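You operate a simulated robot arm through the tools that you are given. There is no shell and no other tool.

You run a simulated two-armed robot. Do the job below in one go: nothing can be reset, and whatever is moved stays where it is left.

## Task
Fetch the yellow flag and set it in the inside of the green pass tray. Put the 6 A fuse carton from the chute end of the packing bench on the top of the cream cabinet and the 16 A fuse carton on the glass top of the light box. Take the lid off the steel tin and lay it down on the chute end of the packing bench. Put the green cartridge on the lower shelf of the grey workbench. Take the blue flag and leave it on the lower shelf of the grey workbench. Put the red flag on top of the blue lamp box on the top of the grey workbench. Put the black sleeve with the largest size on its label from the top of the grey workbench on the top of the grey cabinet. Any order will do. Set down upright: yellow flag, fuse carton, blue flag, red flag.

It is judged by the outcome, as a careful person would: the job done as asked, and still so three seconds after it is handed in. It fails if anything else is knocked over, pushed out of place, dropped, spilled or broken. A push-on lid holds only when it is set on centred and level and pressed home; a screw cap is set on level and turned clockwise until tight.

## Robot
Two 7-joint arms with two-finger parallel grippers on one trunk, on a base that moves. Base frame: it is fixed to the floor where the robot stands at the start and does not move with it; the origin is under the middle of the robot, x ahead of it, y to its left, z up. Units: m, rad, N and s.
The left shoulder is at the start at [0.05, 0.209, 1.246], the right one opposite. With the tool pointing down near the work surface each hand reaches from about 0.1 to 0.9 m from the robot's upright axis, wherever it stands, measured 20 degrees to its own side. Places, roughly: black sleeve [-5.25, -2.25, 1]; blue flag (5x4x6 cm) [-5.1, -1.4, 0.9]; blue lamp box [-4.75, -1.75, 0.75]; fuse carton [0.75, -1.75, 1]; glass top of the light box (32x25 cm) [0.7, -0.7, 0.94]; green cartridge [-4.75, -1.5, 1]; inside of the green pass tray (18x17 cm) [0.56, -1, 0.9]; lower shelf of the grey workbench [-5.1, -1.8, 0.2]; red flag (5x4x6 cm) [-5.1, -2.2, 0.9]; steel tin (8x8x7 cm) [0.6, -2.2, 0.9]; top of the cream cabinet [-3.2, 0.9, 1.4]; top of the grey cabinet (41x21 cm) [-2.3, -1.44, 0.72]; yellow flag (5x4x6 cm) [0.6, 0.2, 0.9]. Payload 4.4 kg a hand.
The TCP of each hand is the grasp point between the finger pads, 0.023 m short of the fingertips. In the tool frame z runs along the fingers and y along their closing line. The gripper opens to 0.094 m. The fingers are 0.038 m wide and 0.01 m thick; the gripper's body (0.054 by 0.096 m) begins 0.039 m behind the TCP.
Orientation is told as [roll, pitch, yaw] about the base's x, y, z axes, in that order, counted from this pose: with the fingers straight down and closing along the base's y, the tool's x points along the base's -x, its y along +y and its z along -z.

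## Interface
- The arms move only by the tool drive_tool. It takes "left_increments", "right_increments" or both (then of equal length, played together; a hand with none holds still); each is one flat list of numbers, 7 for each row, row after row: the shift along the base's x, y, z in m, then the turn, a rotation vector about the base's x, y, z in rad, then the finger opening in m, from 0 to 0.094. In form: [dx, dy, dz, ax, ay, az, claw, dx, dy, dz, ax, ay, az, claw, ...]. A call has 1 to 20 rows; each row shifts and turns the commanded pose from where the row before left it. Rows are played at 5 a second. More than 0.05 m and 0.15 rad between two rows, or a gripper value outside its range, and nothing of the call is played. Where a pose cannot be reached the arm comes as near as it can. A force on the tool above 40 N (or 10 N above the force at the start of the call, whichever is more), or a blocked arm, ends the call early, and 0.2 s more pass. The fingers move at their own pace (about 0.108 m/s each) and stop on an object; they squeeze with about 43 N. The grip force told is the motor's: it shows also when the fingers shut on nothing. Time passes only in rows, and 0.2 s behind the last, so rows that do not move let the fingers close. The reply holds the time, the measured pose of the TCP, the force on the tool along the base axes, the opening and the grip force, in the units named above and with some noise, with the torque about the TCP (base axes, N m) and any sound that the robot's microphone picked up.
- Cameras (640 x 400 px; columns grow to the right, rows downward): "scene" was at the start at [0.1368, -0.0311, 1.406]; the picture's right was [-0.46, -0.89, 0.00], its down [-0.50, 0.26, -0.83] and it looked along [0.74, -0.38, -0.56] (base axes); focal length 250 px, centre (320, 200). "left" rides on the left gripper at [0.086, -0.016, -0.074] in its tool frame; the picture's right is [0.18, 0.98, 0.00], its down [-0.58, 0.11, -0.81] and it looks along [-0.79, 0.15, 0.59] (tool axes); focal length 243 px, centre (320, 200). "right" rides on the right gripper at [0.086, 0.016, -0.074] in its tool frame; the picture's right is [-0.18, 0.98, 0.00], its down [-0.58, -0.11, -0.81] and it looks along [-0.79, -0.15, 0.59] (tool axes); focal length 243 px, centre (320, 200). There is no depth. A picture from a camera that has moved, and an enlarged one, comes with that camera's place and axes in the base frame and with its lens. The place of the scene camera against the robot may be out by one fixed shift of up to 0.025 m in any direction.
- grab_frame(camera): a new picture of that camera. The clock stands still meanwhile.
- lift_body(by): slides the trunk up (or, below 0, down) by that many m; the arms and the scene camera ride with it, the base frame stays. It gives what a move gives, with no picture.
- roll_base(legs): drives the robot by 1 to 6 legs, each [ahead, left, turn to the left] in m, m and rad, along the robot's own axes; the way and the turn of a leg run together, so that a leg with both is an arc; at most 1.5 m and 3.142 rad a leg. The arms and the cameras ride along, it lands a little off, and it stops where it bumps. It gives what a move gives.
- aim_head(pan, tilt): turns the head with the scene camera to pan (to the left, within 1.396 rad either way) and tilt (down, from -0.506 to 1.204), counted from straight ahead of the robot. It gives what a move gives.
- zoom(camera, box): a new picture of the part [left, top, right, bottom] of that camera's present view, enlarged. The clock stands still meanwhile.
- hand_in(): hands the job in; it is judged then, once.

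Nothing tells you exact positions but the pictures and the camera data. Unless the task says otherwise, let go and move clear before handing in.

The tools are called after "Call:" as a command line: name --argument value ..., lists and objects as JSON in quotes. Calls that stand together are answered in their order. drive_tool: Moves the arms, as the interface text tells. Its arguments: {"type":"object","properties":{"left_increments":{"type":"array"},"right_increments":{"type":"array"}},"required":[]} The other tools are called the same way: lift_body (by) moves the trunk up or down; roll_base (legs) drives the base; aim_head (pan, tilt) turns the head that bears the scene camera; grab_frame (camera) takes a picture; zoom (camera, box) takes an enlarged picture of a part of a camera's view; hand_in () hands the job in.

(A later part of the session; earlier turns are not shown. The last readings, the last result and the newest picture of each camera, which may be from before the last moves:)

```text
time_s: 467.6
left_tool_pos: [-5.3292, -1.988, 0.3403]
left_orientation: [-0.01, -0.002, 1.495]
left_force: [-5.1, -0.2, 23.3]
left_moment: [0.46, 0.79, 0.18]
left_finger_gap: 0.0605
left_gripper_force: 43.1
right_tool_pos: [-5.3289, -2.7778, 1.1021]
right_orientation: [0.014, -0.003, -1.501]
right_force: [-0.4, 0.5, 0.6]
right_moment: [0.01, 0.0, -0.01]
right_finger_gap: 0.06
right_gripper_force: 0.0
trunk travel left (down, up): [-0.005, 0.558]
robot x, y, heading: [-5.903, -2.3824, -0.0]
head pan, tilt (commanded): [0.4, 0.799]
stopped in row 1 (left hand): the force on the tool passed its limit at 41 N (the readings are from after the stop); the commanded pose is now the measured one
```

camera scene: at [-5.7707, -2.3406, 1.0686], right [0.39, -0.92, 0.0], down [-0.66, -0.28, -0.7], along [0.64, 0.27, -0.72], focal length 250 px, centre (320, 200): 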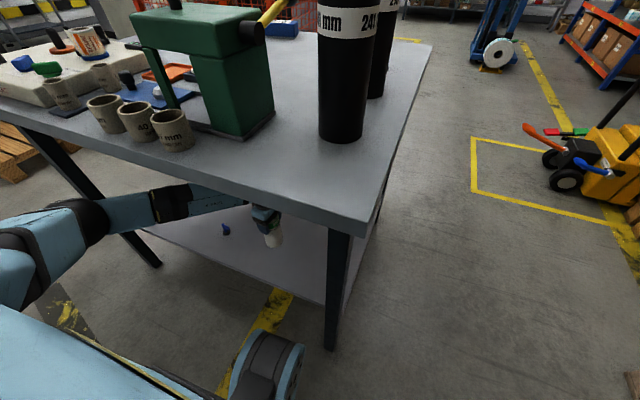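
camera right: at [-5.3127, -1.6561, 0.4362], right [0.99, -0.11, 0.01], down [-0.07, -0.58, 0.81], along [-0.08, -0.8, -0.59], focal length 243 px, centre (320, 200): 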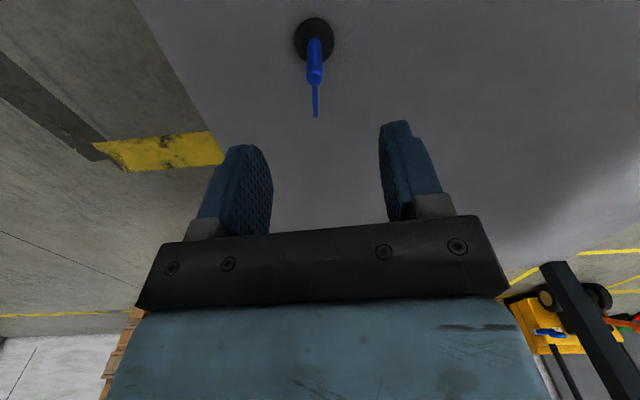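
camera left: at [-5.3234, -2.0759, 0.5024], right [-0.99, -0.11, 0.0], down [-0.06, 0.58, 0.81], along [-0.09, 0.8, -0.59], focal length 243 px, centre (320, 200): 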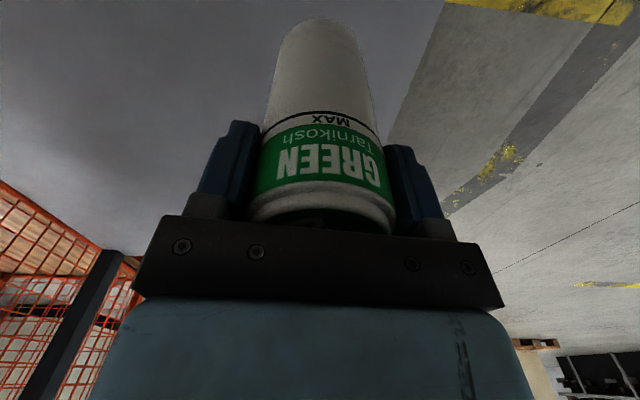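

Contact. I ease off, open wide and rise clear of the cartridge's top.

Call:
drive_tool --left_increments '[0, 0, 0.002, 0, 0, 0, 0, 0, 0, 0.001, 0, 0, 0, 0, 0, 0, 0, 0, 0, 0, 0.09, 0, 0, 0, 0, 0, 0, 0.09, 0, 0, 0, 0, 0, 0, 0.09]'

Call:
grab_frame --camera "left"

Call:
drive_tool --left_increments '[0, 0, 0.01, 0, 0, 0, 0.09, 0, 0, 0.02, 0, 0, 0, 0.09, 0, 0, 0.025, 0, 0, 0, 0.09, 0, 0, 0.025, 0, 0, 0, 0.09, 0, 0, 0.02, 0, 0, 0, 0.09, 0, 0, 0, 0, 0, 0, 0.09]'

Call:
grab_frame --camera "left"

```text
time_s: 468.8
left_tool_pos: [-5.3302, -1.9892, 0.3387]
left_orientation: [-0.004, -0.001, 1.494]
left_force: [0.0, -0.1, 1.0]
left_moment: [-0.04, 0.02, 0.02]
left_finger_gap: 0.09
left_gripper_force: 0.1
right_tool_pos: [-5.3273, -2.7763, 1.1007]
right_orientation: [0.013, -0.005, -1.501]
right_force: [1.0, -0.1, -0.1]
right_moment: [-0.04, 0.0, -0.04]
right_finger_gap: 0.0601
right_gripper_force: 0.1
trunk travel left (down, up): [-0.005, 0.558]
robot x, y, heading: [-5.9089, -2.3807, -0.003]
head pan, tilt (commanded): [0.4, 0.799]
```

```text
taken
camera left: at [-5.3213, -2.0757, 0.4139], right [-0.99, -0.11, 0.0], down [-0.07, 0.59, 0.81], along [-0.08, 0.8, -0.59], focal length 243 px, centre (320, 200)
```

left: 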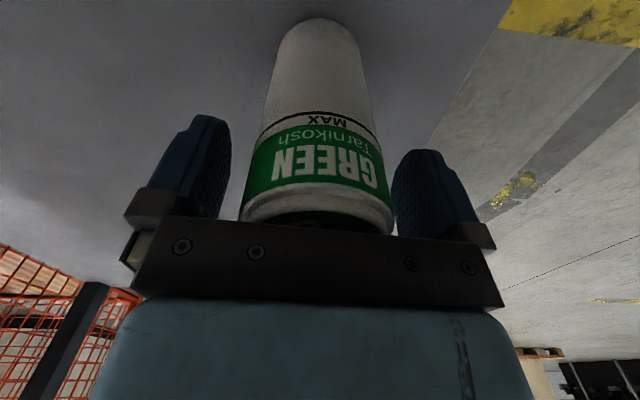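

```text
time_s: 470.2
left_tool_pos: [-5.3284, -1.9882, 0.44]
left_orientation: [-0.002, -0.003, 1.493]
left_force: [0.0, -0.4, 0.4]
left_moment: [-0.01, 0.01, 0.01]
left_finger_gap: 0.0902
left_gripper_force: 0.1
right_tool_pos: [-5.3282, -2.7759, 1.1004]
right_orientation: [0.013, -0.006, -1.5]
right_force: [-0.2, 0.1, -0.2]
right_moment: [-0.02, -0.01, -0.01]
right_finger_gap: 0.06
right_gripper_force: 0.1
trunk travel left (down, up): [-0.005, 0.558]
robot x, y, heading: [-5.9069, -2.3834, -0.002]
head pan, tilt (commanded): [0.4, 0.799]
```

```text
taken
camera left: at [-5.3195, -2.0755, 0.5147], right [-0.99, -0.11, 0.0], down [-0.07, 0.59, 0.81], along [-0.09, 0.8, -0.59], focal length 243 px, centre (320, 200)
```

left: 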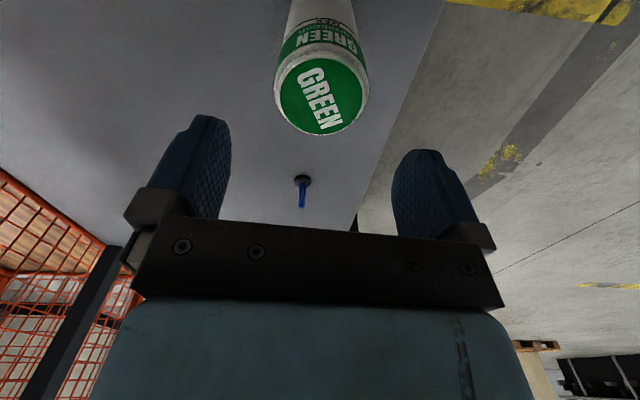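

The cartridge and the blue flag both stand on the lower shelf. I back out, raise the left hand, and go round to the south side for the red flag and the sleeve.

Call:
roll_base --legs '[[-0.5, 0, 0]]'

Call:
drive_tool --left_increments '[0, 0, 0.03, 0, 0, 0, 0.09, 0, 0, 0.045, 0, 0, 0, 0.09, 0, 0, 0.045, 0, 0, 0, 0.09, 0, 0, 0.045, 0, 0, 0, 0.09, 0, 0, 0.045, 0, 0, 0, 0.09, 0, 0, 0.045, 0, 0, 0, 0.09, 0, 0, 0.045, 0, 0, 0, 0.09, 0, 0, 0.045, 0, 0, 0, 0.09, 0, 0, 0.045, 0, 0, 0, 0.09, 0, 0, 0.045, 0, 0, 0, 0.09, 0, 0, 0.045, 0, 0, 0, 0.09, 0, 0, 0.045, 0, 0, 0, 0.09, 0, 0, 0.045, 0, 0, 0, 0.09, 0, 0, 0.045, 0, 0, 0, 0.09, 0, 0, 0.045, 0, 0, 0, 0.09, -0.03, -0.03, 0, 0, 0, 0, 0.09, -0.03, -0.03, 0, 0, 0, 0, 0.09, -0.03, -0.03, 0, 0, 0, 0, 0.09, -0.03, -0.03, 0, 0, 0, 0, 0.09]'

Call:
lift_body --by 0.2

Call:
roll_base --legs '[[0, -0.37, 0], [0, 0, 1.571]]'

Call:
aim_head --pan -0.5 --tilt 0.6

Call:
grab_frame --camera "scene"

```text
time_s: 473.1
left_tool_pos: [-5.8261, -1.9893, 0.4402]
left_orientation: [-0.005, 0.0, 1.49]
left_force: [0.2, -0.2, 0.1]
left_moment: [0.04, 0.01, 0.01]
left_finger_gap: 0.09
left_gripper_force: 0.0
right_tool_pos: [-5.8295, -2.7776, 1.1011]
right_orientation: [0.012, -0.005, -1.508]
right_force: [0.3, 0.5, -0.3]
right_moment: [0.03, -0.01, 0.0]
right_finger_gap: 0.0599
right_gripper_force: 0.1
trunk travel left (down, up): [-0.005, 0.558]
robot x, y, heading: [-6.4025, -2.3802, -0.009]
head pan, tilt (commanded): [0.4, 0.799]
```

```text
time_s: 477.1
left_tool_pos: [-5.9483, -2.1107, 1.1005]
left_orientation: [-0.003, -0.003, 1.489]
left_force: [0.1, -1.0, -0.3]
left_moment: [0.01, -0.03, 0.01]
left_finger_gap: 0.0899
left_gripper_force: 0.1
right_tool_pos: [-5.831, -2.7789, 1.1003]
right_orientation: [0.012, -0.003, -1.509]
right_force: [0.4, -0.7, -0.5]
right_moment: [-0.01, -0.05, 0.02]
right_finger_gap: 0.0598
right_gripper_force: 0.1
trunk travel left (down, up): [-0.005, 0.558]
robot x, y, heading: [-6.4053, -2.3839, -0.009]
head pan, tilt (commanded): [0.4, 0.799]
```

```text
time_s: 479.3
left_tool_pos: [-5.9473, -2.1098, 1.2998]
left_orientation: [-0.003, 0.0, 1.488]
left_force: [0.4, 0.4, 0.5]
left_moment: [-0.01, -0.01, 0.01]
left_finger_gap: 0.0901
left_gripper_force: 0.0
right_tool_pos: [-5.8313, -2.7772, 1.2995]
right_orientation: [0.009, -0.004, -1.507]
right_force: [1.0, 0.9, -0.8]
right_moment: [0.01, -0.01, 0.01]
right_finger_gap: 0.0599
right_gripper_force: 0.1
trunk travel left (down, up): [-0.205, 0.358]
robot x, y, heading: [-6.4063, -2.3771, -0.005]
head pan, tilt (commanded): [0.4, 0.799]
```

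```text
time_s: 481.9
left_tool_pos: [-5.9601, -2.3091, 1.2996]
left_orientation: [-0.009, 0.015, 1.5]
left_force: [-0.6, 0.4, 0.2]
left_moment: [-0.02, -0.01, 0.02]
left_finger_gap: 0.0901
left_gripper_force: 0.0
right_tool_pos: [-5.8318, -2.9682, 1.3116]
right_orientation: [0.013, -0.027, -1.484]
right_force: [0.1, 0.5, -0.3]
right_moment: [0.0, 0.01, -0.02]
right_finger_gap: 0.06
right_gripper_force: 0.0
trunk travel left (down, up): [-0.205, 0.358]
robot x, y, heading: [-6.4071, -2.6005, 0.007]
head pan, tilt (commanded): [0.4, 0.799]
stopped in leg 1: the robot was blocked; the commanded pose is now the measured one
```

```text
time_s: 483.1
left_tool_pos: [-5.9586, -2.3097, 1.2963]
left_orientation: [-0.008, 0.018, 1.501]
left_force: [-0.3, 0.0, -1.0]
left_moment: [0.01, 0.0, -0.02]
left_finger_gap: 0.0903
left_gripper_force: 0.0
right_tool_pos: [-5.8305, -2.9721, 1.309]
right_orientation: [0.011, -0.027, -1.488]
right_force: [0.1, -0.4, -0.6]
right_moment: [0.02, 0.04, 0.01]
right_finger_gap: 0.06
right_gripper_force: 0.1
trunk travel left (down, up): [-0.205, 0.358]
robot x, y, heading: [-6.406, -2.6043, 0.006]
head pan, tilt (commanded): [-0.499, 0.6]
```

```text
taken
camera scene: at [-6.2758, -2.6158, 1.2869], right [-0.47, -0.88, 0.01], down [-0.49, 0.25, -0.83], along [0.73, -0.4, -0.55], focal length 250 px, centre (320, 200)
```

scene: 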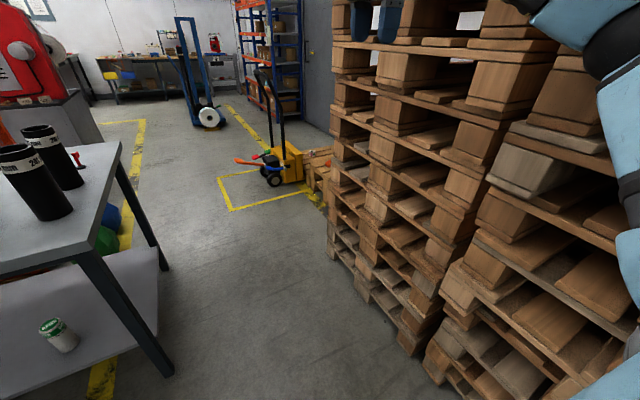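

The right elbow touched the tall pallet stack; I back away at once and turn here instead.

Call:
roll_base --legs '[[0, 0.2, 0], [0, 0, 1.565]]'

Call:
aim_head --pan -1.39 --tilt 0.5

Call:
grab_frame --camera "scene"

```text
time_s: 489.3
left_tool_pos: [-6.6809, -1.944, 1.3013]
left_orientation: [-0.002, -0.003, 3.065]
left_force: [0.0, 0.0, 1.2]
left_moment: [-0.03, -0.01, 0.01]
left_finger_gap: 0.0899
left_gripper_force: 0.1
right_tool_pos: [-6.0172, -1.8202, 1.2987]
right_orientation: [0.007, -0.007, 0.075]
right_force: [0.1, 0.2, 0.7]
right_moment: [-0.01, -0.04, 0.03]
right_finger_gap: 0.0602
right_gripper_force: 0.0
trunk travel left (down, up): [-0.205, 0.358]
robot x, y, heading: [-6.4073, -2.4004, 1.571]
head pan, tilt (commanded): [-0.499, 0.6]
```

```text
time_s: 490.4
left_tool_pos: [-6.68, -1.9431, 1.3006]
left_orientation: [-0.004, -0.002, 3.067]
left_force: [0.0, 0.6, 0.2]
left_moment: [0.07, -0.01, 0.0]
left_finger_gap: 0.09
left_gripper_force: 0.0
right_tool_pos: [-6.0171, -1.8208, 1.2993]
right_orientation: [0.008, -0.007, 0.074]
right_force: [0.0, 1.0, 0.2]
right_moment: [0.0, 0.0, 0.01]
right_finger_gap: 0.06
right_gripper_force: 0.1
trunk travel left (down, up): [-0.205, 0.358]
robot x, y, heading: [-6.4053, -2.3995, 1.57]
head pan, tilt (commanded): [-1.389, 0.499]
```

```text
taken
camera scene: at [-6.3282, -2.3058, 1.2946], right [0.18, -0.98, 0.0], down [-0.47, -0.09, -0.88], along [0.86, 0.16, -0.48], focal length 250 px, centre (320, 200)
```

scene: 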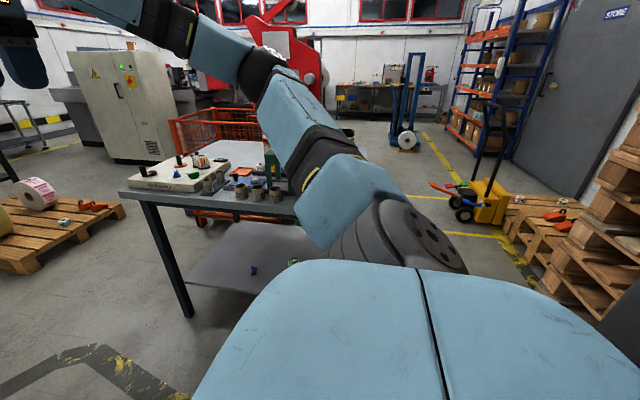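

Call:
roll_base --legs '[[-0.34, 0, 0], [0, -1.1, 0]]'

Call:
aim_head --pan 0.0 --tilt 0.8

Call:
grab_frame --camera "scene"

Call:
grab_frame --camera "left"

Call:
grab_frame --camera "right"

```text
time_s: 502.4
left_tool_pos: [-5.5678, -2.283, 1.2996]
left_orientation: [-0.004, -0.001, 3.078]
left_force: [-0.5, -0.3, -1.3]
left_moment: [0.02, -0.01, 0.02]
left_finger_gap: 0.09
left_gripper_force: 0.0
right_tool_pos: [-4.907, -2.1499, 1.2989]
right_orientation: [0.007, -0.009, 0.087]
right_force: [-0.4, -0.3, -0.2]
right_moment: [0.01, 0.0, 0.0]
right_finger_gap: 0.0601
right_gripper_force: 0.0
trunk travel left (down, up): [-0.205, 0.358]
robot x, y, heading: [-5.2924, -2.7321, 1.581]
head pan, tilt (commanded): [-1.389, 0.499]
```

```text
time_s: 503.9
left_tool_pos: [-5.5667, -2.2816, 1.3002]
left_orientation: [-0.005, -0.002, 3.075]
left_force: [0.1, -0.1, -0.4]
left_moment: [0.0, 0.0, 0.02]
left_finger_gap: 0.0899
left_gripper_force: 0.3
right_tool_pos: [-4.9065, -2.1495, 1.2993]
right_orientation: [0.008, -0.008, 0.088]
right_force: [0.0, -0.1, 0.3]
right_moment: [0.0, 0.0, -0.06]
right_finger_gap: 0.06
right_gripper_force: 0.1
trunk travel left (down, up): [-0.205, 0.358]
robot x, y, heading: [-5.2912, -2.7371, 1.578]
head pan, tilt (commanded): [0.0, 0.799]
```

```text
taken
camera scene: at [-5.3012, -2.5759, 1.2687], right [1.0, 0.01, 0.0], down [0.01, -0.72, -0.7], along [-0.01, 0.7, -0.72], focal length 250 px, centre (320, 200)
```

scene: 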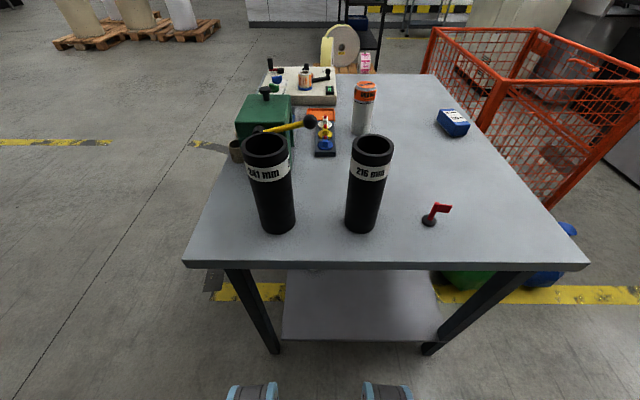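

```text
taken
camera left: at [-5.4805, -2.2703, 1.3751], right [0.12, -0.99, 0.0], down [-0.59, -0.07, 0.81], along [-0.8, -0.1, -0.59], focal length 243 px, centre (320, 200)
```

left: 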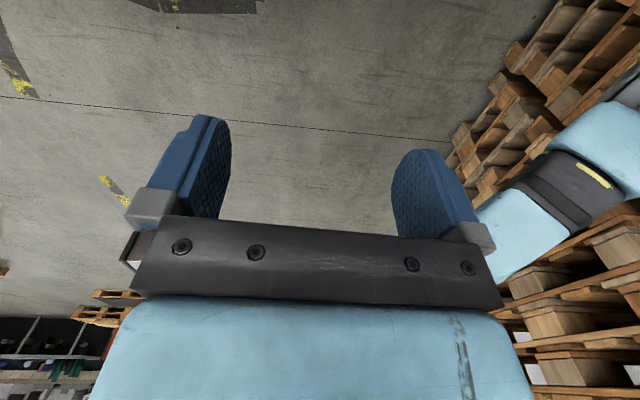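

```text
taken
camera right: at [-4.9937, -2.1404, 1.3742], right [0.1, 1.0, 0.01], down [0.58, -0.06, 0.81], along [0.81, -0.07, -0.59], focal length 243 px, centre (320, 200)
```

right: 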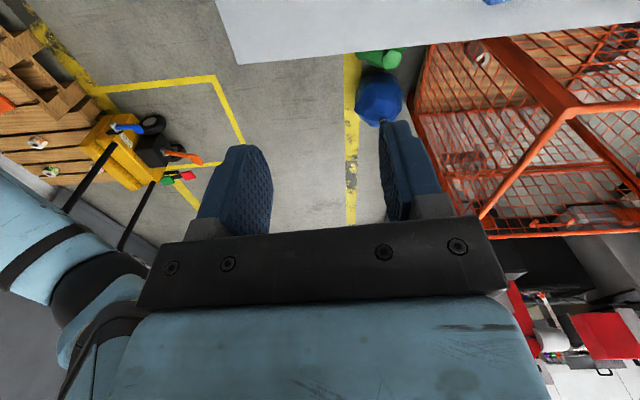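

The labels read 241 mm (left) and 216 mm (right). I zoom to measure the sleeve and the red flag.

Call:
zoom --camera "scene" --box '[230, 120, 330, 245]'

Call:
zoom --camera "scene" --box '[390, 180, 470, 245]'

Call:
zoom --camera "scene" --box '[400, 90, 500, 160]'

```text
3.20 times, centred on (280, 182) of scene
camera zoom: at [-5.3012, -2.5759, 1.2687], right [1.0, 0.01, 0.0], down [0.01, -0.72, -0.7], along [-0.01, 0.7, -0.72], focal length 800 px, centre (448, 256)
```

zoom: 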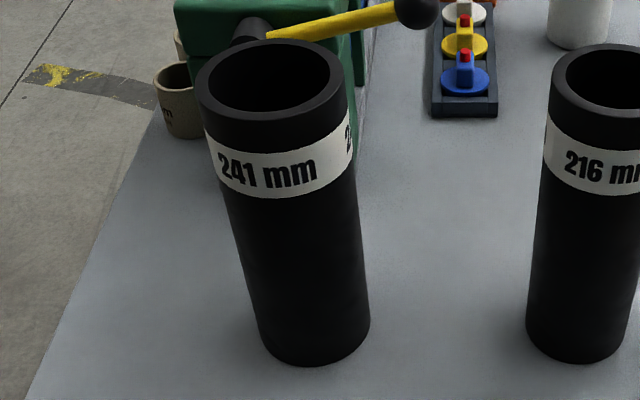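

```text
6.15 times, centred on (430, 212) of scene
camera zoom: at [-5.3012, -2.5759, 1.2687], right [1.0, 0.01, 0.0], down [0.01, -0.72, -0.7], along [-0.01, 0.7, -0.72], focal length 1539 px, centre (-357, 123)
```

zoom: 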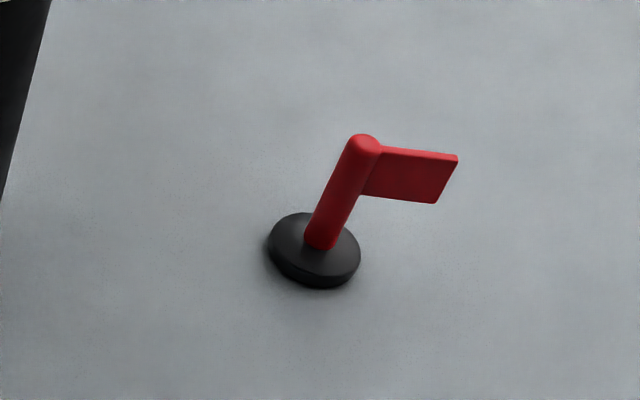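

```text
5.71 times, centred on (450, 125) of scene
camera zoom: at [-5.3012, -2.5759, 1.2687], right [1.0, 0.01, 0.0], down [0.01, -0.72, -0.7], along [-0.01, 0.7, -0.72], focal length 1429 px, centre (-423, 629)
```

zoom: 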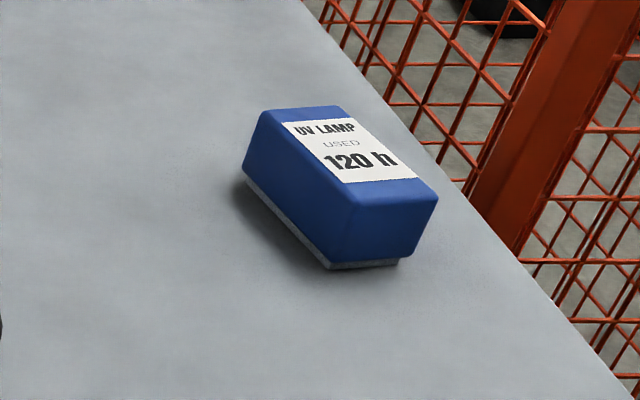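

The 241 mm sleeve is about 7.5 cm wide, centre (−5.393, −2.217), top z≈1.036 – grippable from outside. Red flag pole (−5.070, −2.215), plate toward +x. Lamp box top centre ≈ (−4.882, −1.818, 0.886). I take the sleeve first with the right hand: move left, then bring the hand over it.

Call:
roll_base --legs '[[0, 0.32, -0.008]]'

Call:
drive_tool --right_increments '[-0.02, -0.01, 0, 0, 0, 0, 0.094, -0.03, -0.012, -0.01, 0, 0, 0, 0.094, -0.03, -0.012, -0.02, 0, 0, 0, 0.094, -0.03, -0.012, -0.02, 0, 0, 0, 0.094, -0.03, -0.012, -0.02, 0, 0, 0, 0.094, -0.015, -0.008, -0.02, 0, 0, 0, 0.094, 0, 0, 0, 0, 0, 0, 0.094]'

Call:
grab_frame --camera "right"

Call:
grab_frame --camera "scene"

```text
time_s: 507.2
left_tool_pos: [-5.8752, -2.2847, 1.2996]
left_orientation: [-0.003, -0.001, 3.075]
left_force: [-0.6, 0.7, 0.7]
left_moment: [-0.05, 0.0, 0.0]
left_finger_gap: 0.0898
left_gripper_force: 0.0
right_tool_pos: [-5.2131, -2.1523, 1.2992]
right_orientation: [0.008, -0.007, 0.086]
right_force: [0.6, 0.1, 0.5]
right_moment: [-0.01, 0.01, 0.01]
right_finger_gap: 0.06
right_gripper_force: 0.0
trunk travel left (down, up): [-0.205, 0.358]
robot x, y, heading: [-5.5985, -2.7333, 1.58]
head pan, tilt (commanded): [0.0, 0.799]
```

```text
time_s: 508.8
left_tool_pos: [-5.8758, -2.2839, 1.2995]
left_orientation: [-0.002, -0.001, 3.075]
left_force: [0.1, -0.1, -0.6]
left_moment: [-0.03, -0.01, 0.03]
left_finger_gap: 0.09
left_gripper_force: 0.1
right_tool_pos: [-5.3703, -2.2178, 1.2116]
right_orientation: [0.008, -0.004, 0.085]
right_force: [-0.1, -0.2, -0.2]
right_moment: [0.03, 0.03, 0.0]
right_finger_gap: 0.094
right_gripper_force: 0.0
trunk travel left (down, up): [-0.205, 0.358]
robot x, y, heading: [-5.5966, -2.7382, 1.578]
head pan, tilt (commanded): [0.0, 0.799]
```

```text
taken
camera right: at [-5.4577, -2.208, 1.2857], right [0.1, 0.99, 0.01], down [0.58, -0.07, 0.81], along [0.81, -0.08, -0.59], focal length 243 px, centre (320, 200)
```

right: 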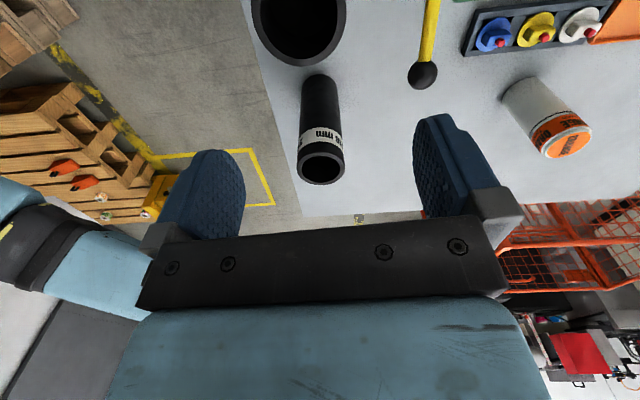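

```text
taken
camera scene: at [-5.6091, -2.5789, 1.2687], right [1.0, 0.01, 0.0], down [0.01, -0.72, -0.7], along [-0.01, 0.7, -0.72], focal length 250 px, centre (320, 200)
```

scene: 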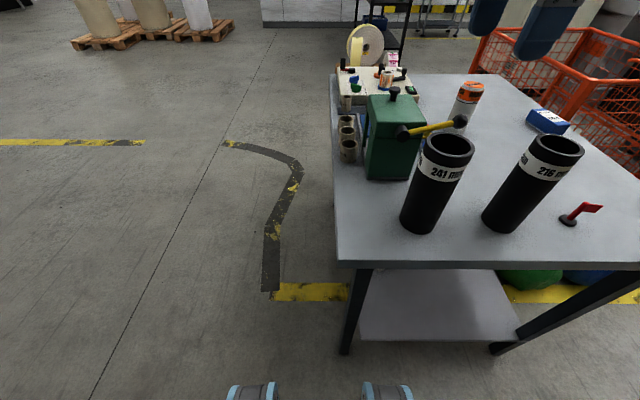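

The sleeve's rim is at the picture's top edge; I shift the hand −x to see it fully and measure it exactly.

Call:
drive_tool --right_increments '[-0.04, 0, 0, 0, 0, 0, 0.094, -0.04, 0, 0, 0, 0, 0, 0.094, 0, 0, 0, 0, 0, 0, 0.094]'

Call:
grab_frame --camera "right"

Call:
zoom --camera "right" --box '[220, 20, 400, 130]'

```text
time_s: 509.6
left_tool_pos: [-5.8738, -2.2831, 1.3016]
left_orientation: [-0.004, -0.004, 3.075]
left_force: [0.2, -0.1, 0.7]
left_moment: [0.02, 0.0, -0.04]
left_finger_gap: 0.0897
left_gripper_force: 0.2
right_tool_pos: [-5.4482, -2.2205, 1.2111]
right_orientation: [0.007, -0.005, 0.085]
right_force: [-0.3, -0.3, 0.3]
right_moment: [-0.03, 0.01, 0.0]
right_finger_gap: 0.0939
right_gripper_force: 0.1
trunk travel left (down, up): [-0.205, 0.358]
robot x, y, heading: [-5.5974, -2.7378, 1.58]
head pan, tilt (commanded): [0.0, 0.799]
```

```text
taken
camera right: at [-5.5352, -2.2098, 1.2857], right [0.1, 0.99, 0.01], down [0.58, -0.07, 0.81], along [0.81, -0.08, -0.59], focal length 243 px, centre (320, 200)
```

right: 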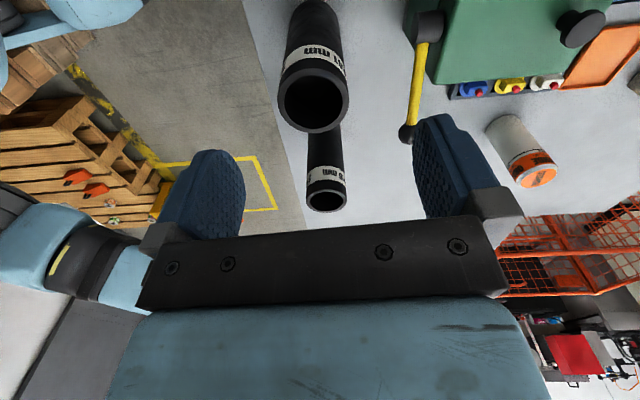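

```text
3.56 times, centred on (310, 75) of right
camera zoom: at [-5.5352, -2.2098, 1.2857], right [0.1, 0.99, 0.01], down [0.58, -0.07, 0.81], along [0.81, -0.08, -0.59], focal length 863 px, centre (356, 644)
```

zoom: 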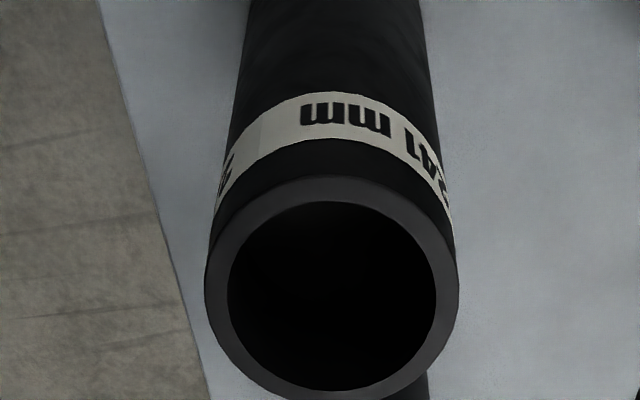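

The rim centre is at (−5.383, −2.233) and its diameter about 8.0 cm – it fits the 9.4 cm opening with 7 mm each side. I go just above the rim and check the alignment.

Call:
drive_tool --right_increments '[0.035, -0.006, -0.03, 0, 0, 0, 0.094, 0.03, -0.006, -0.035, 0, 0, 0, 0.094, 0, 0, -0.035, 0, 0, 0, 0.094, 0, 0, -0.031, 0, 0, 0, 0.094, 0, 0, 0, 0, 0, 0, 0.094]'

Call:
grab_frame --camera "right"

Call:
zoom --camera "scene" --box '[380, 60, 520, 240]'

```text
time_s: 510.8
left_tool_pos: [-5.8754, -2.2837, 1.3006]
left_orientation: [-0.003, -0.001, 3.076]
left_force: [-0.4, -0.1, 0.3]
left_moment: [0.0, -0.03, 0.0]
left_finger_gap: 0.0899
left_gripper_force: 0.1
right_tool_pos: [-5.3844, -2.2337, 1.0776]
right_orientation: [0.007, -0.008, 0.085]
right_force: [0.4, -0.8, 0.3]
right_moment: [0.0, -0.01, -0.04]
right_finger_gap: 0.0939
right_gripper_force: 0.0
trunk travel left (down, up): [-0.205, 0.358]
robot x, y, heading: [-5.5945, -2.7401, 1.577]
head pan, tilt (commanded): [0.0, 0.799]
```

```text
taken
camera right: at [-5.4714, -2.2238, 1.1524], right [0.1, 1.0, 0.01], down [0.58, -0.07, 0.81], along [0.81, -0.07, -0.59], focal length 243 px, centre (320, 200)
```

right: 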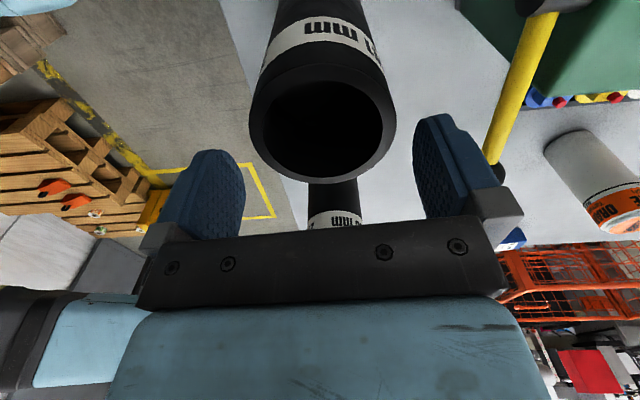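

```text
2.22 times, centred on (450, 150) of scene
camera zoom: at [-5.6095, -2.5789, 1.2687], right [1.0, 0.01, 0.0], down [0.01, -0.72, -0.7], along [-0.01, 0.7, -0.72], focal length 556 px, centre (31, 311)
```

zoom: 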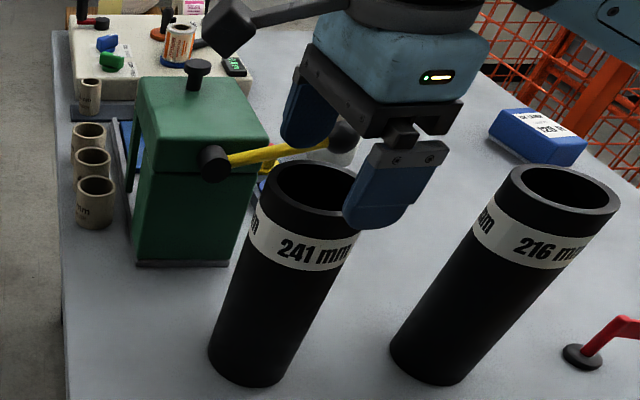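

Call:
drive_tool --right_increments '[-0.006, 0.0035, 0, 0, 0, 0, 0.094, 0, 0, -0.012, 0, 0, 0, 0.094, 0, 0, -0.012, 0, 0, 0, 0.094, 0, 0, -0.01, 0, 0, 0, 0.094, 0, 0, 0, 0, 0, 0, 0.094]'

Call:
grab_frame --camera "right"

```text
time_s: 512.0
left_tool_pos: [-5.8758, -2.2824, 1.299]
left_orientation: [-0.004, -0.001, 3.074]
left_force: [0.0, 0.2, -0.5]
left_moment: [0.01, 0.03, 0.02]
left_finger_gap: 0.0901
left_gripper_force: 0.1
right_tool_pos: [-5.3905, -2.2281, 1.0425]
right_orientation: [0.007, -0.008, 0.084]
right_force: [-0.6, -0.2, -0.3]
right_moment: [0.01, 0.0, 0.01]
right_finger_gap: 0.0941
right_gripper_force: 0.0
trunk travel left (down, up): [-0.205, 0.358]
robot x, y, heading: [-5.5999, -2.7369, 1.579]
head pan, tilt (commanded): [0.0, 0.799]
```

```text
taken
camera right: at [-5.477, -2.2184, 1.1192], right [0.1, 1.0, 0.01], down [0.58, -0.06, 0.81], along [0.81, -0.07, -0.59], focal length 243 px, centre (320, 200)
```

right: 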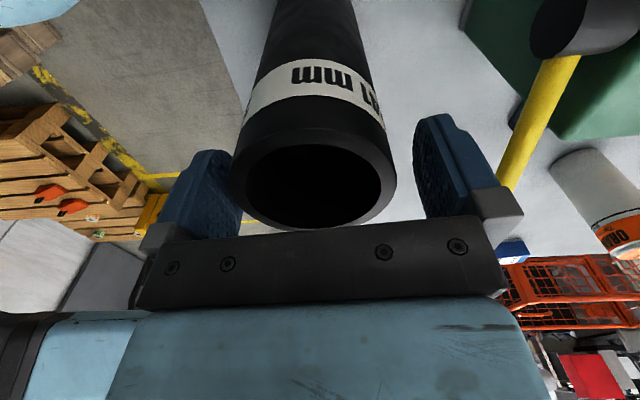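

The fingers already straddle the rim freely. I go down a bit further, close, and lift slowly.

Call:
drive_tool --right_increments '[0, -0.002, -0.008, 0, 0, 0, 0.094, 0, 0, -0.01, 0, 0, 0, 0.094, 0, 0, -0.008, 0, 0, 0, 0.094, 0, 0, 0, 0, 0, 0, 0.094, 0, 0, 0, 0, 0, 0, 0, 0, 0, 0, 0, 0, 0, 0, 0, 0, 0, 0, 0, 0, 0]'

Call:
drive_tool --right_increments '[0, 0, 0.003, 0, 0, 0, 0, 0, 0, 0.004, 0, 0, 0, 0, 0, 0, 0.005, 0, 0, 0, 0, 0, 0, 0.006, 0, 0, 0, 0, 0, 0, 0, 0, 0, 0, 0]'

Call:
grab_frame --camera "right"

Call:
zoom --camera "scene" --box '[380, 60, 520, 240]'

```text
time_s: 513.6
left_tool_pos: [-5.8747, -2.2835, 1.3001]
left_orientation: [-0.003, -0.001, 3.075]
left_force: [0.8, 0.0, 0.5]
left_moment: [0.01, 0.02, -0.01]
left_finger_gap: 0.09
left_gripper_force: 0.1
right_tool_pos: [-5.3893, -2.2302, 1.0187]
right_orientation: [0.005, -0.008, 0.085]
right_force: [-0.7, -1.2, 2.3]
right_moment: [-0.42, 0.01, 0.02]
right_finger_gap: 0.0762
right_gripper_force: 43.0
trunk travel left (down, up): [-0.205, 0.358]
robot x, y, heading: [-5.5966, -2.7336, 1.577]
head pan, tilt (commanded): [0.0, 0.799]
```

```text
time_s: 514.8
left_tool_pos: [-5.8738, -2.2832, 1.2996]
left_orientation: [-0.003, -0.001, 3.074]
left_force: [-0.1, -0.6, 1.0]
left_moment: [-0.01, 0.04, -0.02]
left_finger_gap: 0.0902
left_gripper_force: 0.1
right_tool_pos: [-5.3897, -2.2284, 1.0368]
right_orientation: [0.007, -0.005, 0.086]
right_force: [0.4, -0.6, -4.0]
right_moment: [0.0, 0.01, -0.03]
right_finger_gap: 0.076
right_gripper_force: 43.0
trunk travel left (down, up): [-0.205, 0.358]
robot x, y, heading: [-5.597, -2.7346, 1.581]
head pan, tilt (commanded): [0.0, 0.799]
```

```text
taken
camera right: at [-5.4766, -2.2193, 1.1114], right [0.1, 1.0, 0.01], down [0.58, -0.06, 0.81], along [0.81, -0.08, -0.59], focal length 243 px, centre (320, 200)
```

right: 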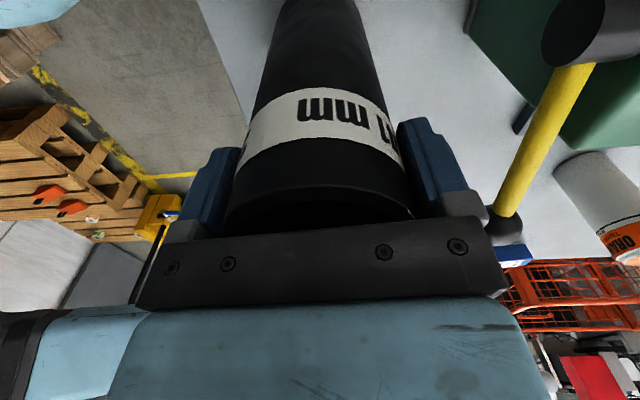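

```text
2.22 times, centred on (450, 150) of scene
camera zoom: at [-5.6089, -2.5783, 1.2686], right [1.0, 0.01, 0.0], down [0.01, -0.72, -0.7], along [-0.01, 0.7, -0.72], focal length 556 px, centre (31, 311)
```

zoom: 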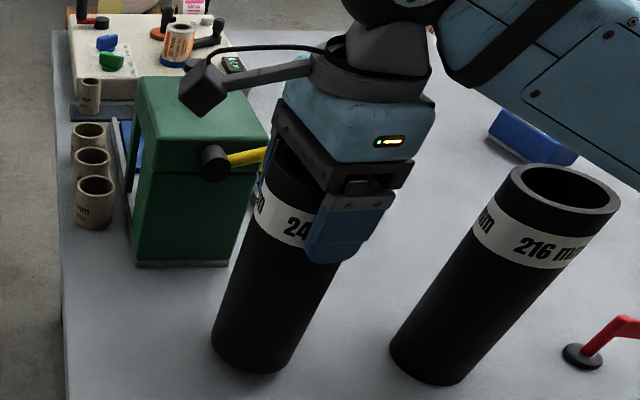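

The 241 mm sleeve (about 0.4 kg) is held. I raise it well clear and then move right so the left hand can take the red flag.

Call:
drive_tool --right_increments '[0, 0, 0.008, 0, 0, 0, 0, 0, 0, 0.013, 0, 0, 0, 0, 0, 0, 0.016, 0, 0, 0, 0, 0, 0, 0.018, 0, 0, 0, 0, 0, 0, 0.018, 0, 0, 0, 0, 0, 0, 0.018, 0, 0, 0, 0, 0, 0, 0.018, 0, 0, 0, 0, 0, 0, 0.018, 0, 0, 0, 0, 0, 0, 0.018, 0, 0, 0, 0, 0, 0, 0.018, 0, 0, 0, 0, 0, 0, 0.018, 0, 0, 0, 0, 0, 0, 0.018, 0, 0, 0, 0, 0, 0, 0.018, 0, 0, 0, 0, 0, 0, 0.018, 0, 0, 0, 0, 0, 0, 0.018, 0, 0, 0, 0, 0, 0, 0.012, 0, 0, 0, 0, 0, 0, 0.006, 0, 0, 0, 0, 0, 0, 0, 0, 0, 0, 0]'

Call:
roll_base --legs '[[0, -0.72, 0]]'

Call:
aim_head --pan 0.2 --tilt 0.85

Call:
grab_frame --camera "scene"

Call:
grab_frame --camera "left"

```text
time_s: 518.6
left_tool_pos: [-5.874, -2.283, 1.2999]
left_orientation: [-0.006, -0.002, 3.077]
left_force: [-0.2, 0.6, -0.1]
left_moment: [0.0, -0.01, 0.0]
left_finger_gap: 0.0901
left_gripper_force: 0.1
right_tool_pos: [-5.3882, -2.2293, 1.3071]
right_orientation: [0.007, -0.006, 0.086]
right_force: [-0.8, -0.3, -5.0]
right_moment: [0.01, 0.03, -0.01]
right_finger_gap: 0.076
right_gripper_force: 43.1
trunk travel left (down, up): [-0.205, 0.358]
robot x, y, heading: [-5.5989, -2.7365, 1.582]
head pan, tilt (commanded): [0.0, 0.799]
```

```text
time_s: 525.2
left_tool_pos: [-5.1678, -2.2773, 1.2998]
left_orientation: [-0.003, -0.002, 3.079]
left_force: [-0.4, 0.2, 0.2]
left_moment: [-0.02, -0.01, 0.02]
left_finger_gap: 0.0902
left_gripper_force: 0.1
right_tool_pos: [-4.6815, -2.223, 1.3082]
right_orientation: [0.007, -0.007, 0.088]
right_force: [0.0, -0.1, -3.6]
right_moment: [0.0, -0.01, 0.0]
right_finger_gap: 0.076
right_gripper_force: 43.3
trunk travel left (down, up): [-0.205, 0.358]
robot x, y, heading: [-4.8908, -2.7285, 1.581]
head pan, tilt (commanded): [0.0, 0.799]
```

```text
time_s: 526.0
left_tool_pos: [-5.1674, -2.2761, 1.2999]
left_orientation: [-0.004, -0.003, 3.078]
left_force: [0.9, -0.1, 0.5]
left_moment: [0.0, 0.01, 0.01]
left_finger_gap: 0.09
left_gripper_force: 0.1
right_tool_pos: [-4.6812, -2.2215, 1.3078]
right_orientation: [0.007, -0.006, 0.089]
right_force: [0.2, 0.2, -4.2]
right_moment: [0.0, 0.02, -0.01]
right_finger_gap: 0.076
right_gripper_force: 43.2
trunk travel left (down, up): [-0.205, 0.358]
robot x, y, heading: [-4.8892, -2.7288, 1.582]
head pan, tilt (commanded): [0.201, 0.85]
```

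```text
taken
camera scene: at [-4.917, -2.5758, 1.2646], right [0.98, 0.21, 0.0], down [0.16, -0.73, -0.66], along [-0.14, 0.65, -0.75], focal length 250 px, centre (320, 200)
```

scene: 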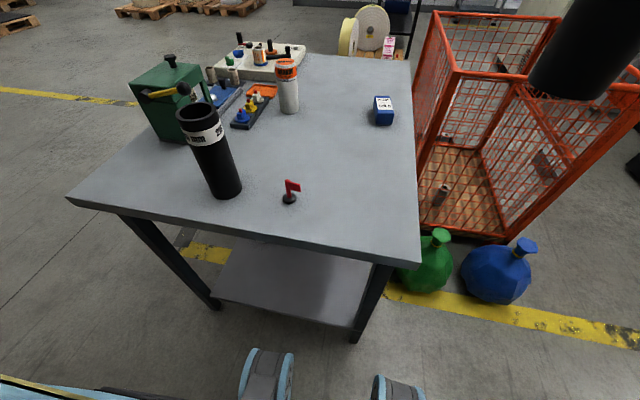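

```text
taken
camera left: at [-5.0809, -2.2662, 1.3749], right [0.12, -0.99, 0.0], down [-0.59, -0.07, 0.81], along [-0.8, -0.1, -0.59], focal length 243 px, centre (320, 200)
```

left: 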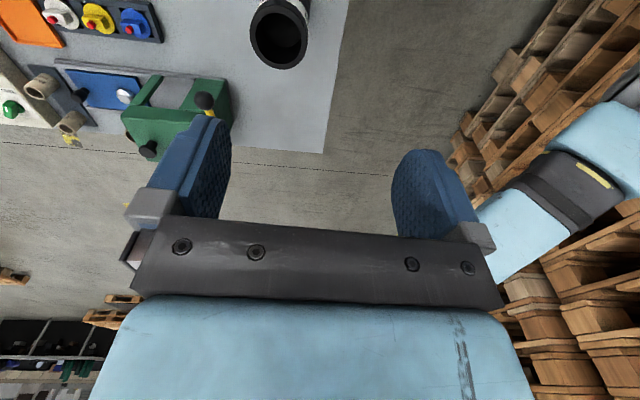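

I bring the left hand near the red flag, offset so its camera sees it fully.

Call:
drive_tool --left_increments '[0.03, 0.01, -0.02, 0, 0, 0, 0.06, 0.035, 0.012, -0.03, 0, 0, 0, 0.06, 0.035, 0.012, -0.03, 0, 0, 0, 0.06, 0.035, 0.012, -0.03, 0, 0, 0, 0.06, 0.035, 0.012, -0.03, 0, 0, 0, 0.06, 0.007, 0.003, -0.03, 0, 0, 0, 0.06, 0, 0, 0, 0, 0, 0, 0.06]'

Call:
grab_frame --camera "left"

Call:
zoom --camera "left" --box '[260, 20, 380, 120]'

```text
time_s: 527.6
left_tool_pos: [-4.9897, -2.2165, 1.1307]
left_orientation: [-0.004, 0.0, 3.078]
left_force: [0.7, -0.9, 0.7]
left_moment: [0.01, -0.01, 0.01]
left_finger_gap: 0.0601
left_gripper_force: 0.0
right_tool_pos: [-4.6816, -2.2224, 1.307]
right_orientation: [0.009, -0.006, 0.09]
right_force: [0.2, 0.2, -4.9]
right_moment: [0.0, -0.03, 0.01]
right_finger_gap: 0.0759
right_gripper_force: 43.1
trunk travel left (down, up): [-0.205, 0.358]
robot x, y, heading: [-4.8902, -2.7326, 1.582]
head pan, tilt (commanded): [0.201, 0.85]
```

```text
taken
camera left: at [-4.9022, -2.2061, 1.2051], right [0.12, -0.99, 0.0], down [-0.59, -0.08, 0.81], along [-0.8, -0.1, -0.59], focal length 243 px, centre (320, 200)
```

left: 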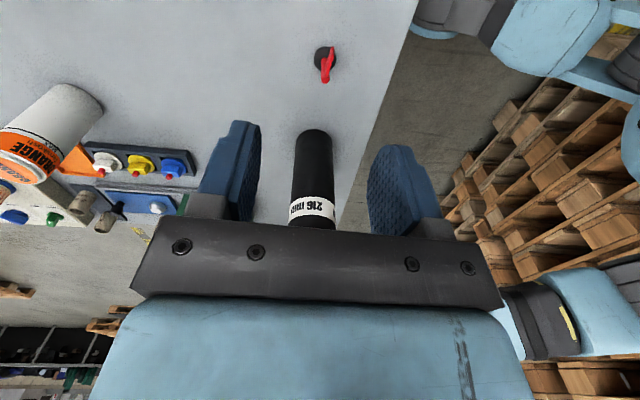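

```text
4.00 times, centred on (320, 70) of left
camera zoom: at [-4.9022, -2.2061, 1.2051], right [0.12, -0.99, 0.0], down [-0.59, -0.08, 0.81], along [-0.8, -0.1, -0.59], focal length 970 px, centre (320, 720)
```

zoom: 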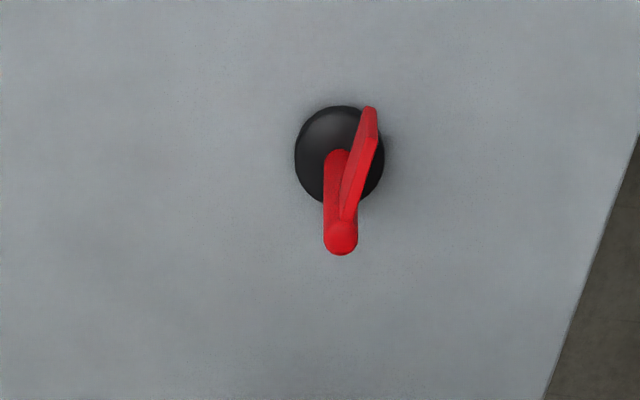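

The red flag's pole is at (−5.055, −2.231), its plate turned about −12°. I align the hand, move over and descend.

Call:
drive_tool --left_increments '[-0.03, -0.008, -0.02, 0, 0, -0.075, 0.05, -0.029, -0.008, -0.03, 0, 0, -0.08, 0.05, 0, 0, -0.045, 0, 0, 0, 0.05, 0, 0, -0.045, 0, 0, 0, 0.05, 0, 0, -0.045, 0, 0, 0, 0.05, 0, 0, -0.035, 0, 0, 0, 0.05, 0, 0, -0.015, 0, 0, 0, 0.05, 0, 0, 0, 0, 0, 0, 0.05]'

Call:
grab_frame --camera "left"

```text
time_s: 529.6
left_tool_pos: [-5.0476, -2.2245, 0.9157]
left_orientation: [-0.051, 0.001, 2.927]
left_force: [1.8, -3.1, -12.1]
left_moment: [0.19, 0.06, -0.02]
left_finger_gap: 0.0501
left_gripper_force: 0.0
right_tool_pos: [-4.681, -2.2248, 1.3055]
right_orientation: [0.009, -0.004, 0.088]
right_force: [1.9, -1.2, -2.9]
right_moment: [0.07, 0.07, -0.03]
right_finger_gap: 0.0759
right_gripper_force: 42.5
trunk travel left (down, up): [-0.205, 0.358]
robot x, y, heading: [-4.8896, -2.7302, 1.583]
head pan, tilt (commanded): [0.201, 0.85]
stopped in row 8 (left hand): the arm was blocked; the commanded pose is now the measured one
```

```text
taken
camera left: at [-4.9611, -2.2313, 0.9916], right [-0.03, -1.0, -0.05], down [-0.6, -0.02, 0.8], along [-0.8, 0.05, -0.6], focal length 243 px, centre (320, 200)
```

left: 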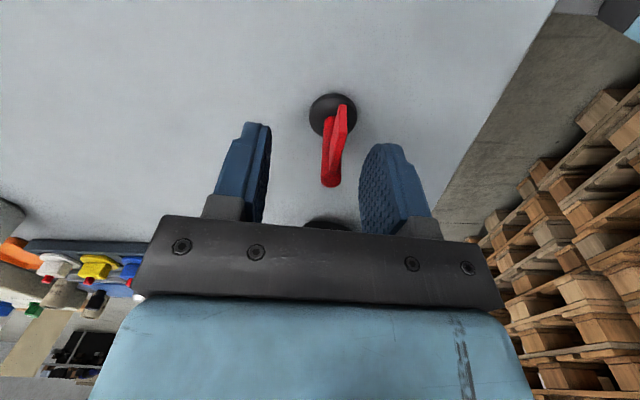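

The arm was blocked 2–3 cm above the grip height. I look at what the arm touches.

Call:
aim_head --pan 0.7 --tilt 0.75

Call:
grab_frame --camera "scene"

```text
time_s: 530.5
left_tool_pos: [-5.0489, -2.2208, 0.9252]
left_orientation: [-0.067, 0.007, 2.926]
left_force: [-0.2, -0.5, -0.6]
left_moment: [0.01, 0.01, 0.0]
left_finger_gap: 0.0501
left_gripper_force: 0.0
right_tool_pos: [-4.6818, -2.2219, 1.3072]
right_orientation: [0.006, -0.008, 0.09]
right_force: [0.4, 0.7, -3.7]
right_moment: [-0.03, 0.01, 0.03]
right_finger_gap: 0.0762
right_gripper_force: 43.2
trunk travel left (down, up): [-0.205, 0.358]
robot x, y, heading: [-4.8889, -2.7302, 1.586]
head pan, tilt (commanded): [0.7, 0.75]
```

```text
taken
camera scene: at [-4.9546, -2.5896, 1.2725], right [0.76, 0.65, 0.0], down [0.44, -0.52, -0.73], along [-0.48, 0.55, -0.68], focal length 250 px, centre (320, 200)
```

scene: 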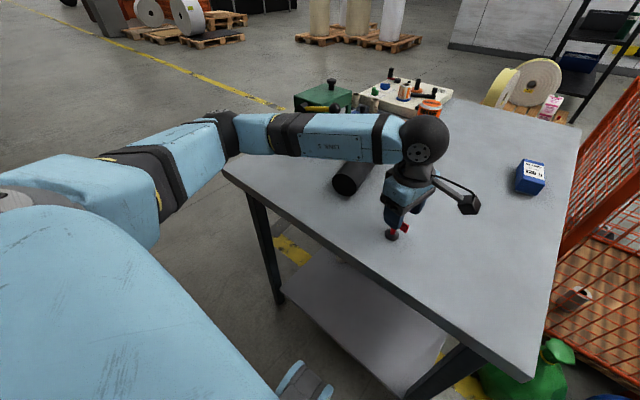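

Call:
zoom --camera "scene" --box '[270, 80, 450, 260]'

Call:
zoom --camera "left" --box '[160, 0, 480, 260]'

```text
2.22 times, centred on (360, 170) of scene
camera zoom: at [-4.9546, -2.5896, 1.2725], right [0.76, 0.65, 0.0], down [0.44, -0.52, -0.73], along [-0.48, 0.55, -0.68], focal length 556 px, centre (231, 267)
```

zoom: 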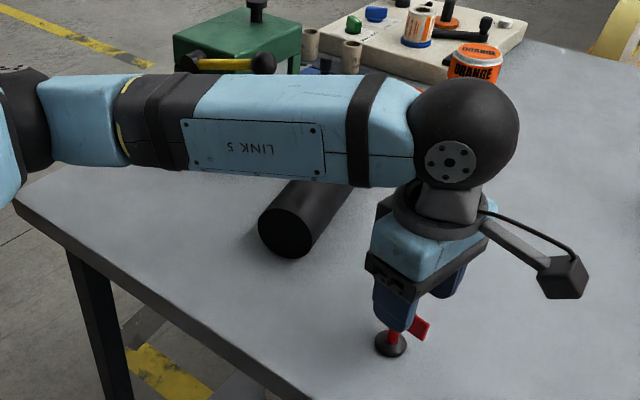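

```text
1.54 times, centred on (320, 130) of left
camera zoom: at [-4.9623, -2.2279, 1.0018], right [-0.03, -1.0, -0.06], down [-0.61, -0.03, 0.79], along [-0.79, 0.06, -0.61], focal length 373 px, centre (320, 308)
```

zoom: 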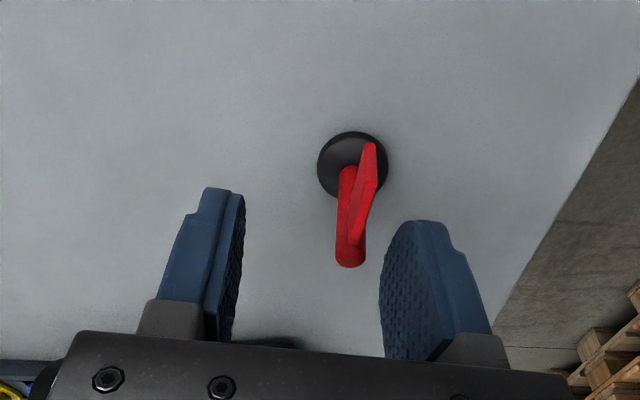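

The left forearm, sagging in this posture, has tipped over the 216 mm sleeve; it now lies on the bench along y at about x=−5.22. I will stand it back up after this. First I level the hand, grip the red flag just here and lift it.

Call:
drive_tool --left_increments '[0, -0.004, 0.005, -0.022, 0.005, 0, 0.05, 0, -0.004, 0.005, -0.022, 0.005, 0, 0.05, 0, -0.0035, 0, -0.021, 0.004, 0, 0.05, 0, 0, 0, 0, 0, 0, 0.05]'

Call:
grab_frame --camera "scene"

Call:
grab_frame --camera "left"

```text
time_s: 531.5
left_tool_pos: [-5.0488, -2.2323, 0.9353]
left_orientation: [0.0, 0.007, 2.928]
left_force: [-0.1, -0.5, 0.5]
left_moment: [0.01, 0.0, -0.03]
left_finger_gap: 0.05
left_gripper_force: 0.0
right_tool_pos: [-4.6835, -2.2226, 1.3076]
right_orientation: [0.008, -0.007, 0.087]
right_force: [-0.2, 0.2, -4.1]
right_moment: [-0.01, 0.01, 0.02]
right_finger_gap: 0.0757
right_gripper_force: 43.5
trunk travel left (down, up): [-0.205, 0.358]
robot x, y, heading: [-4.8903, -2.7293, 1.58]
head pan, tilt (commanded): [0.7, 0.75]
```

```text
taken
camera scene: at [-4.9548, -2.5897, 1.2726], right [0.76, 0.65, 0.0], down [0.45, -0.52, -0.73], along [-0.48, 0.55, -0.68], focal length 250 px, centre (320, 200)
```

scene: 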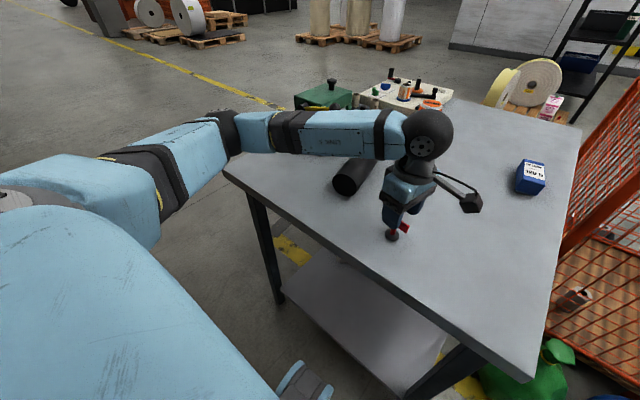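

```text
taken
camera left: at [-4.9614, -2.2345, 1.0109], right [-0.03, -1.0, 0.0], down [-0.6, 0.02, 0.8], along [-0.8, 0.02, -0.6], focal length 243 px, centre (320, 200)
```

left: 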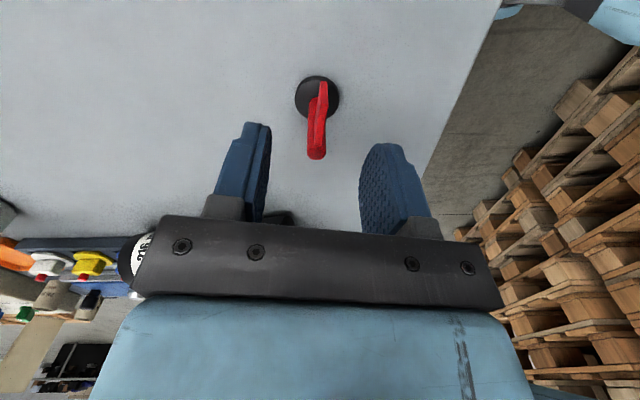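

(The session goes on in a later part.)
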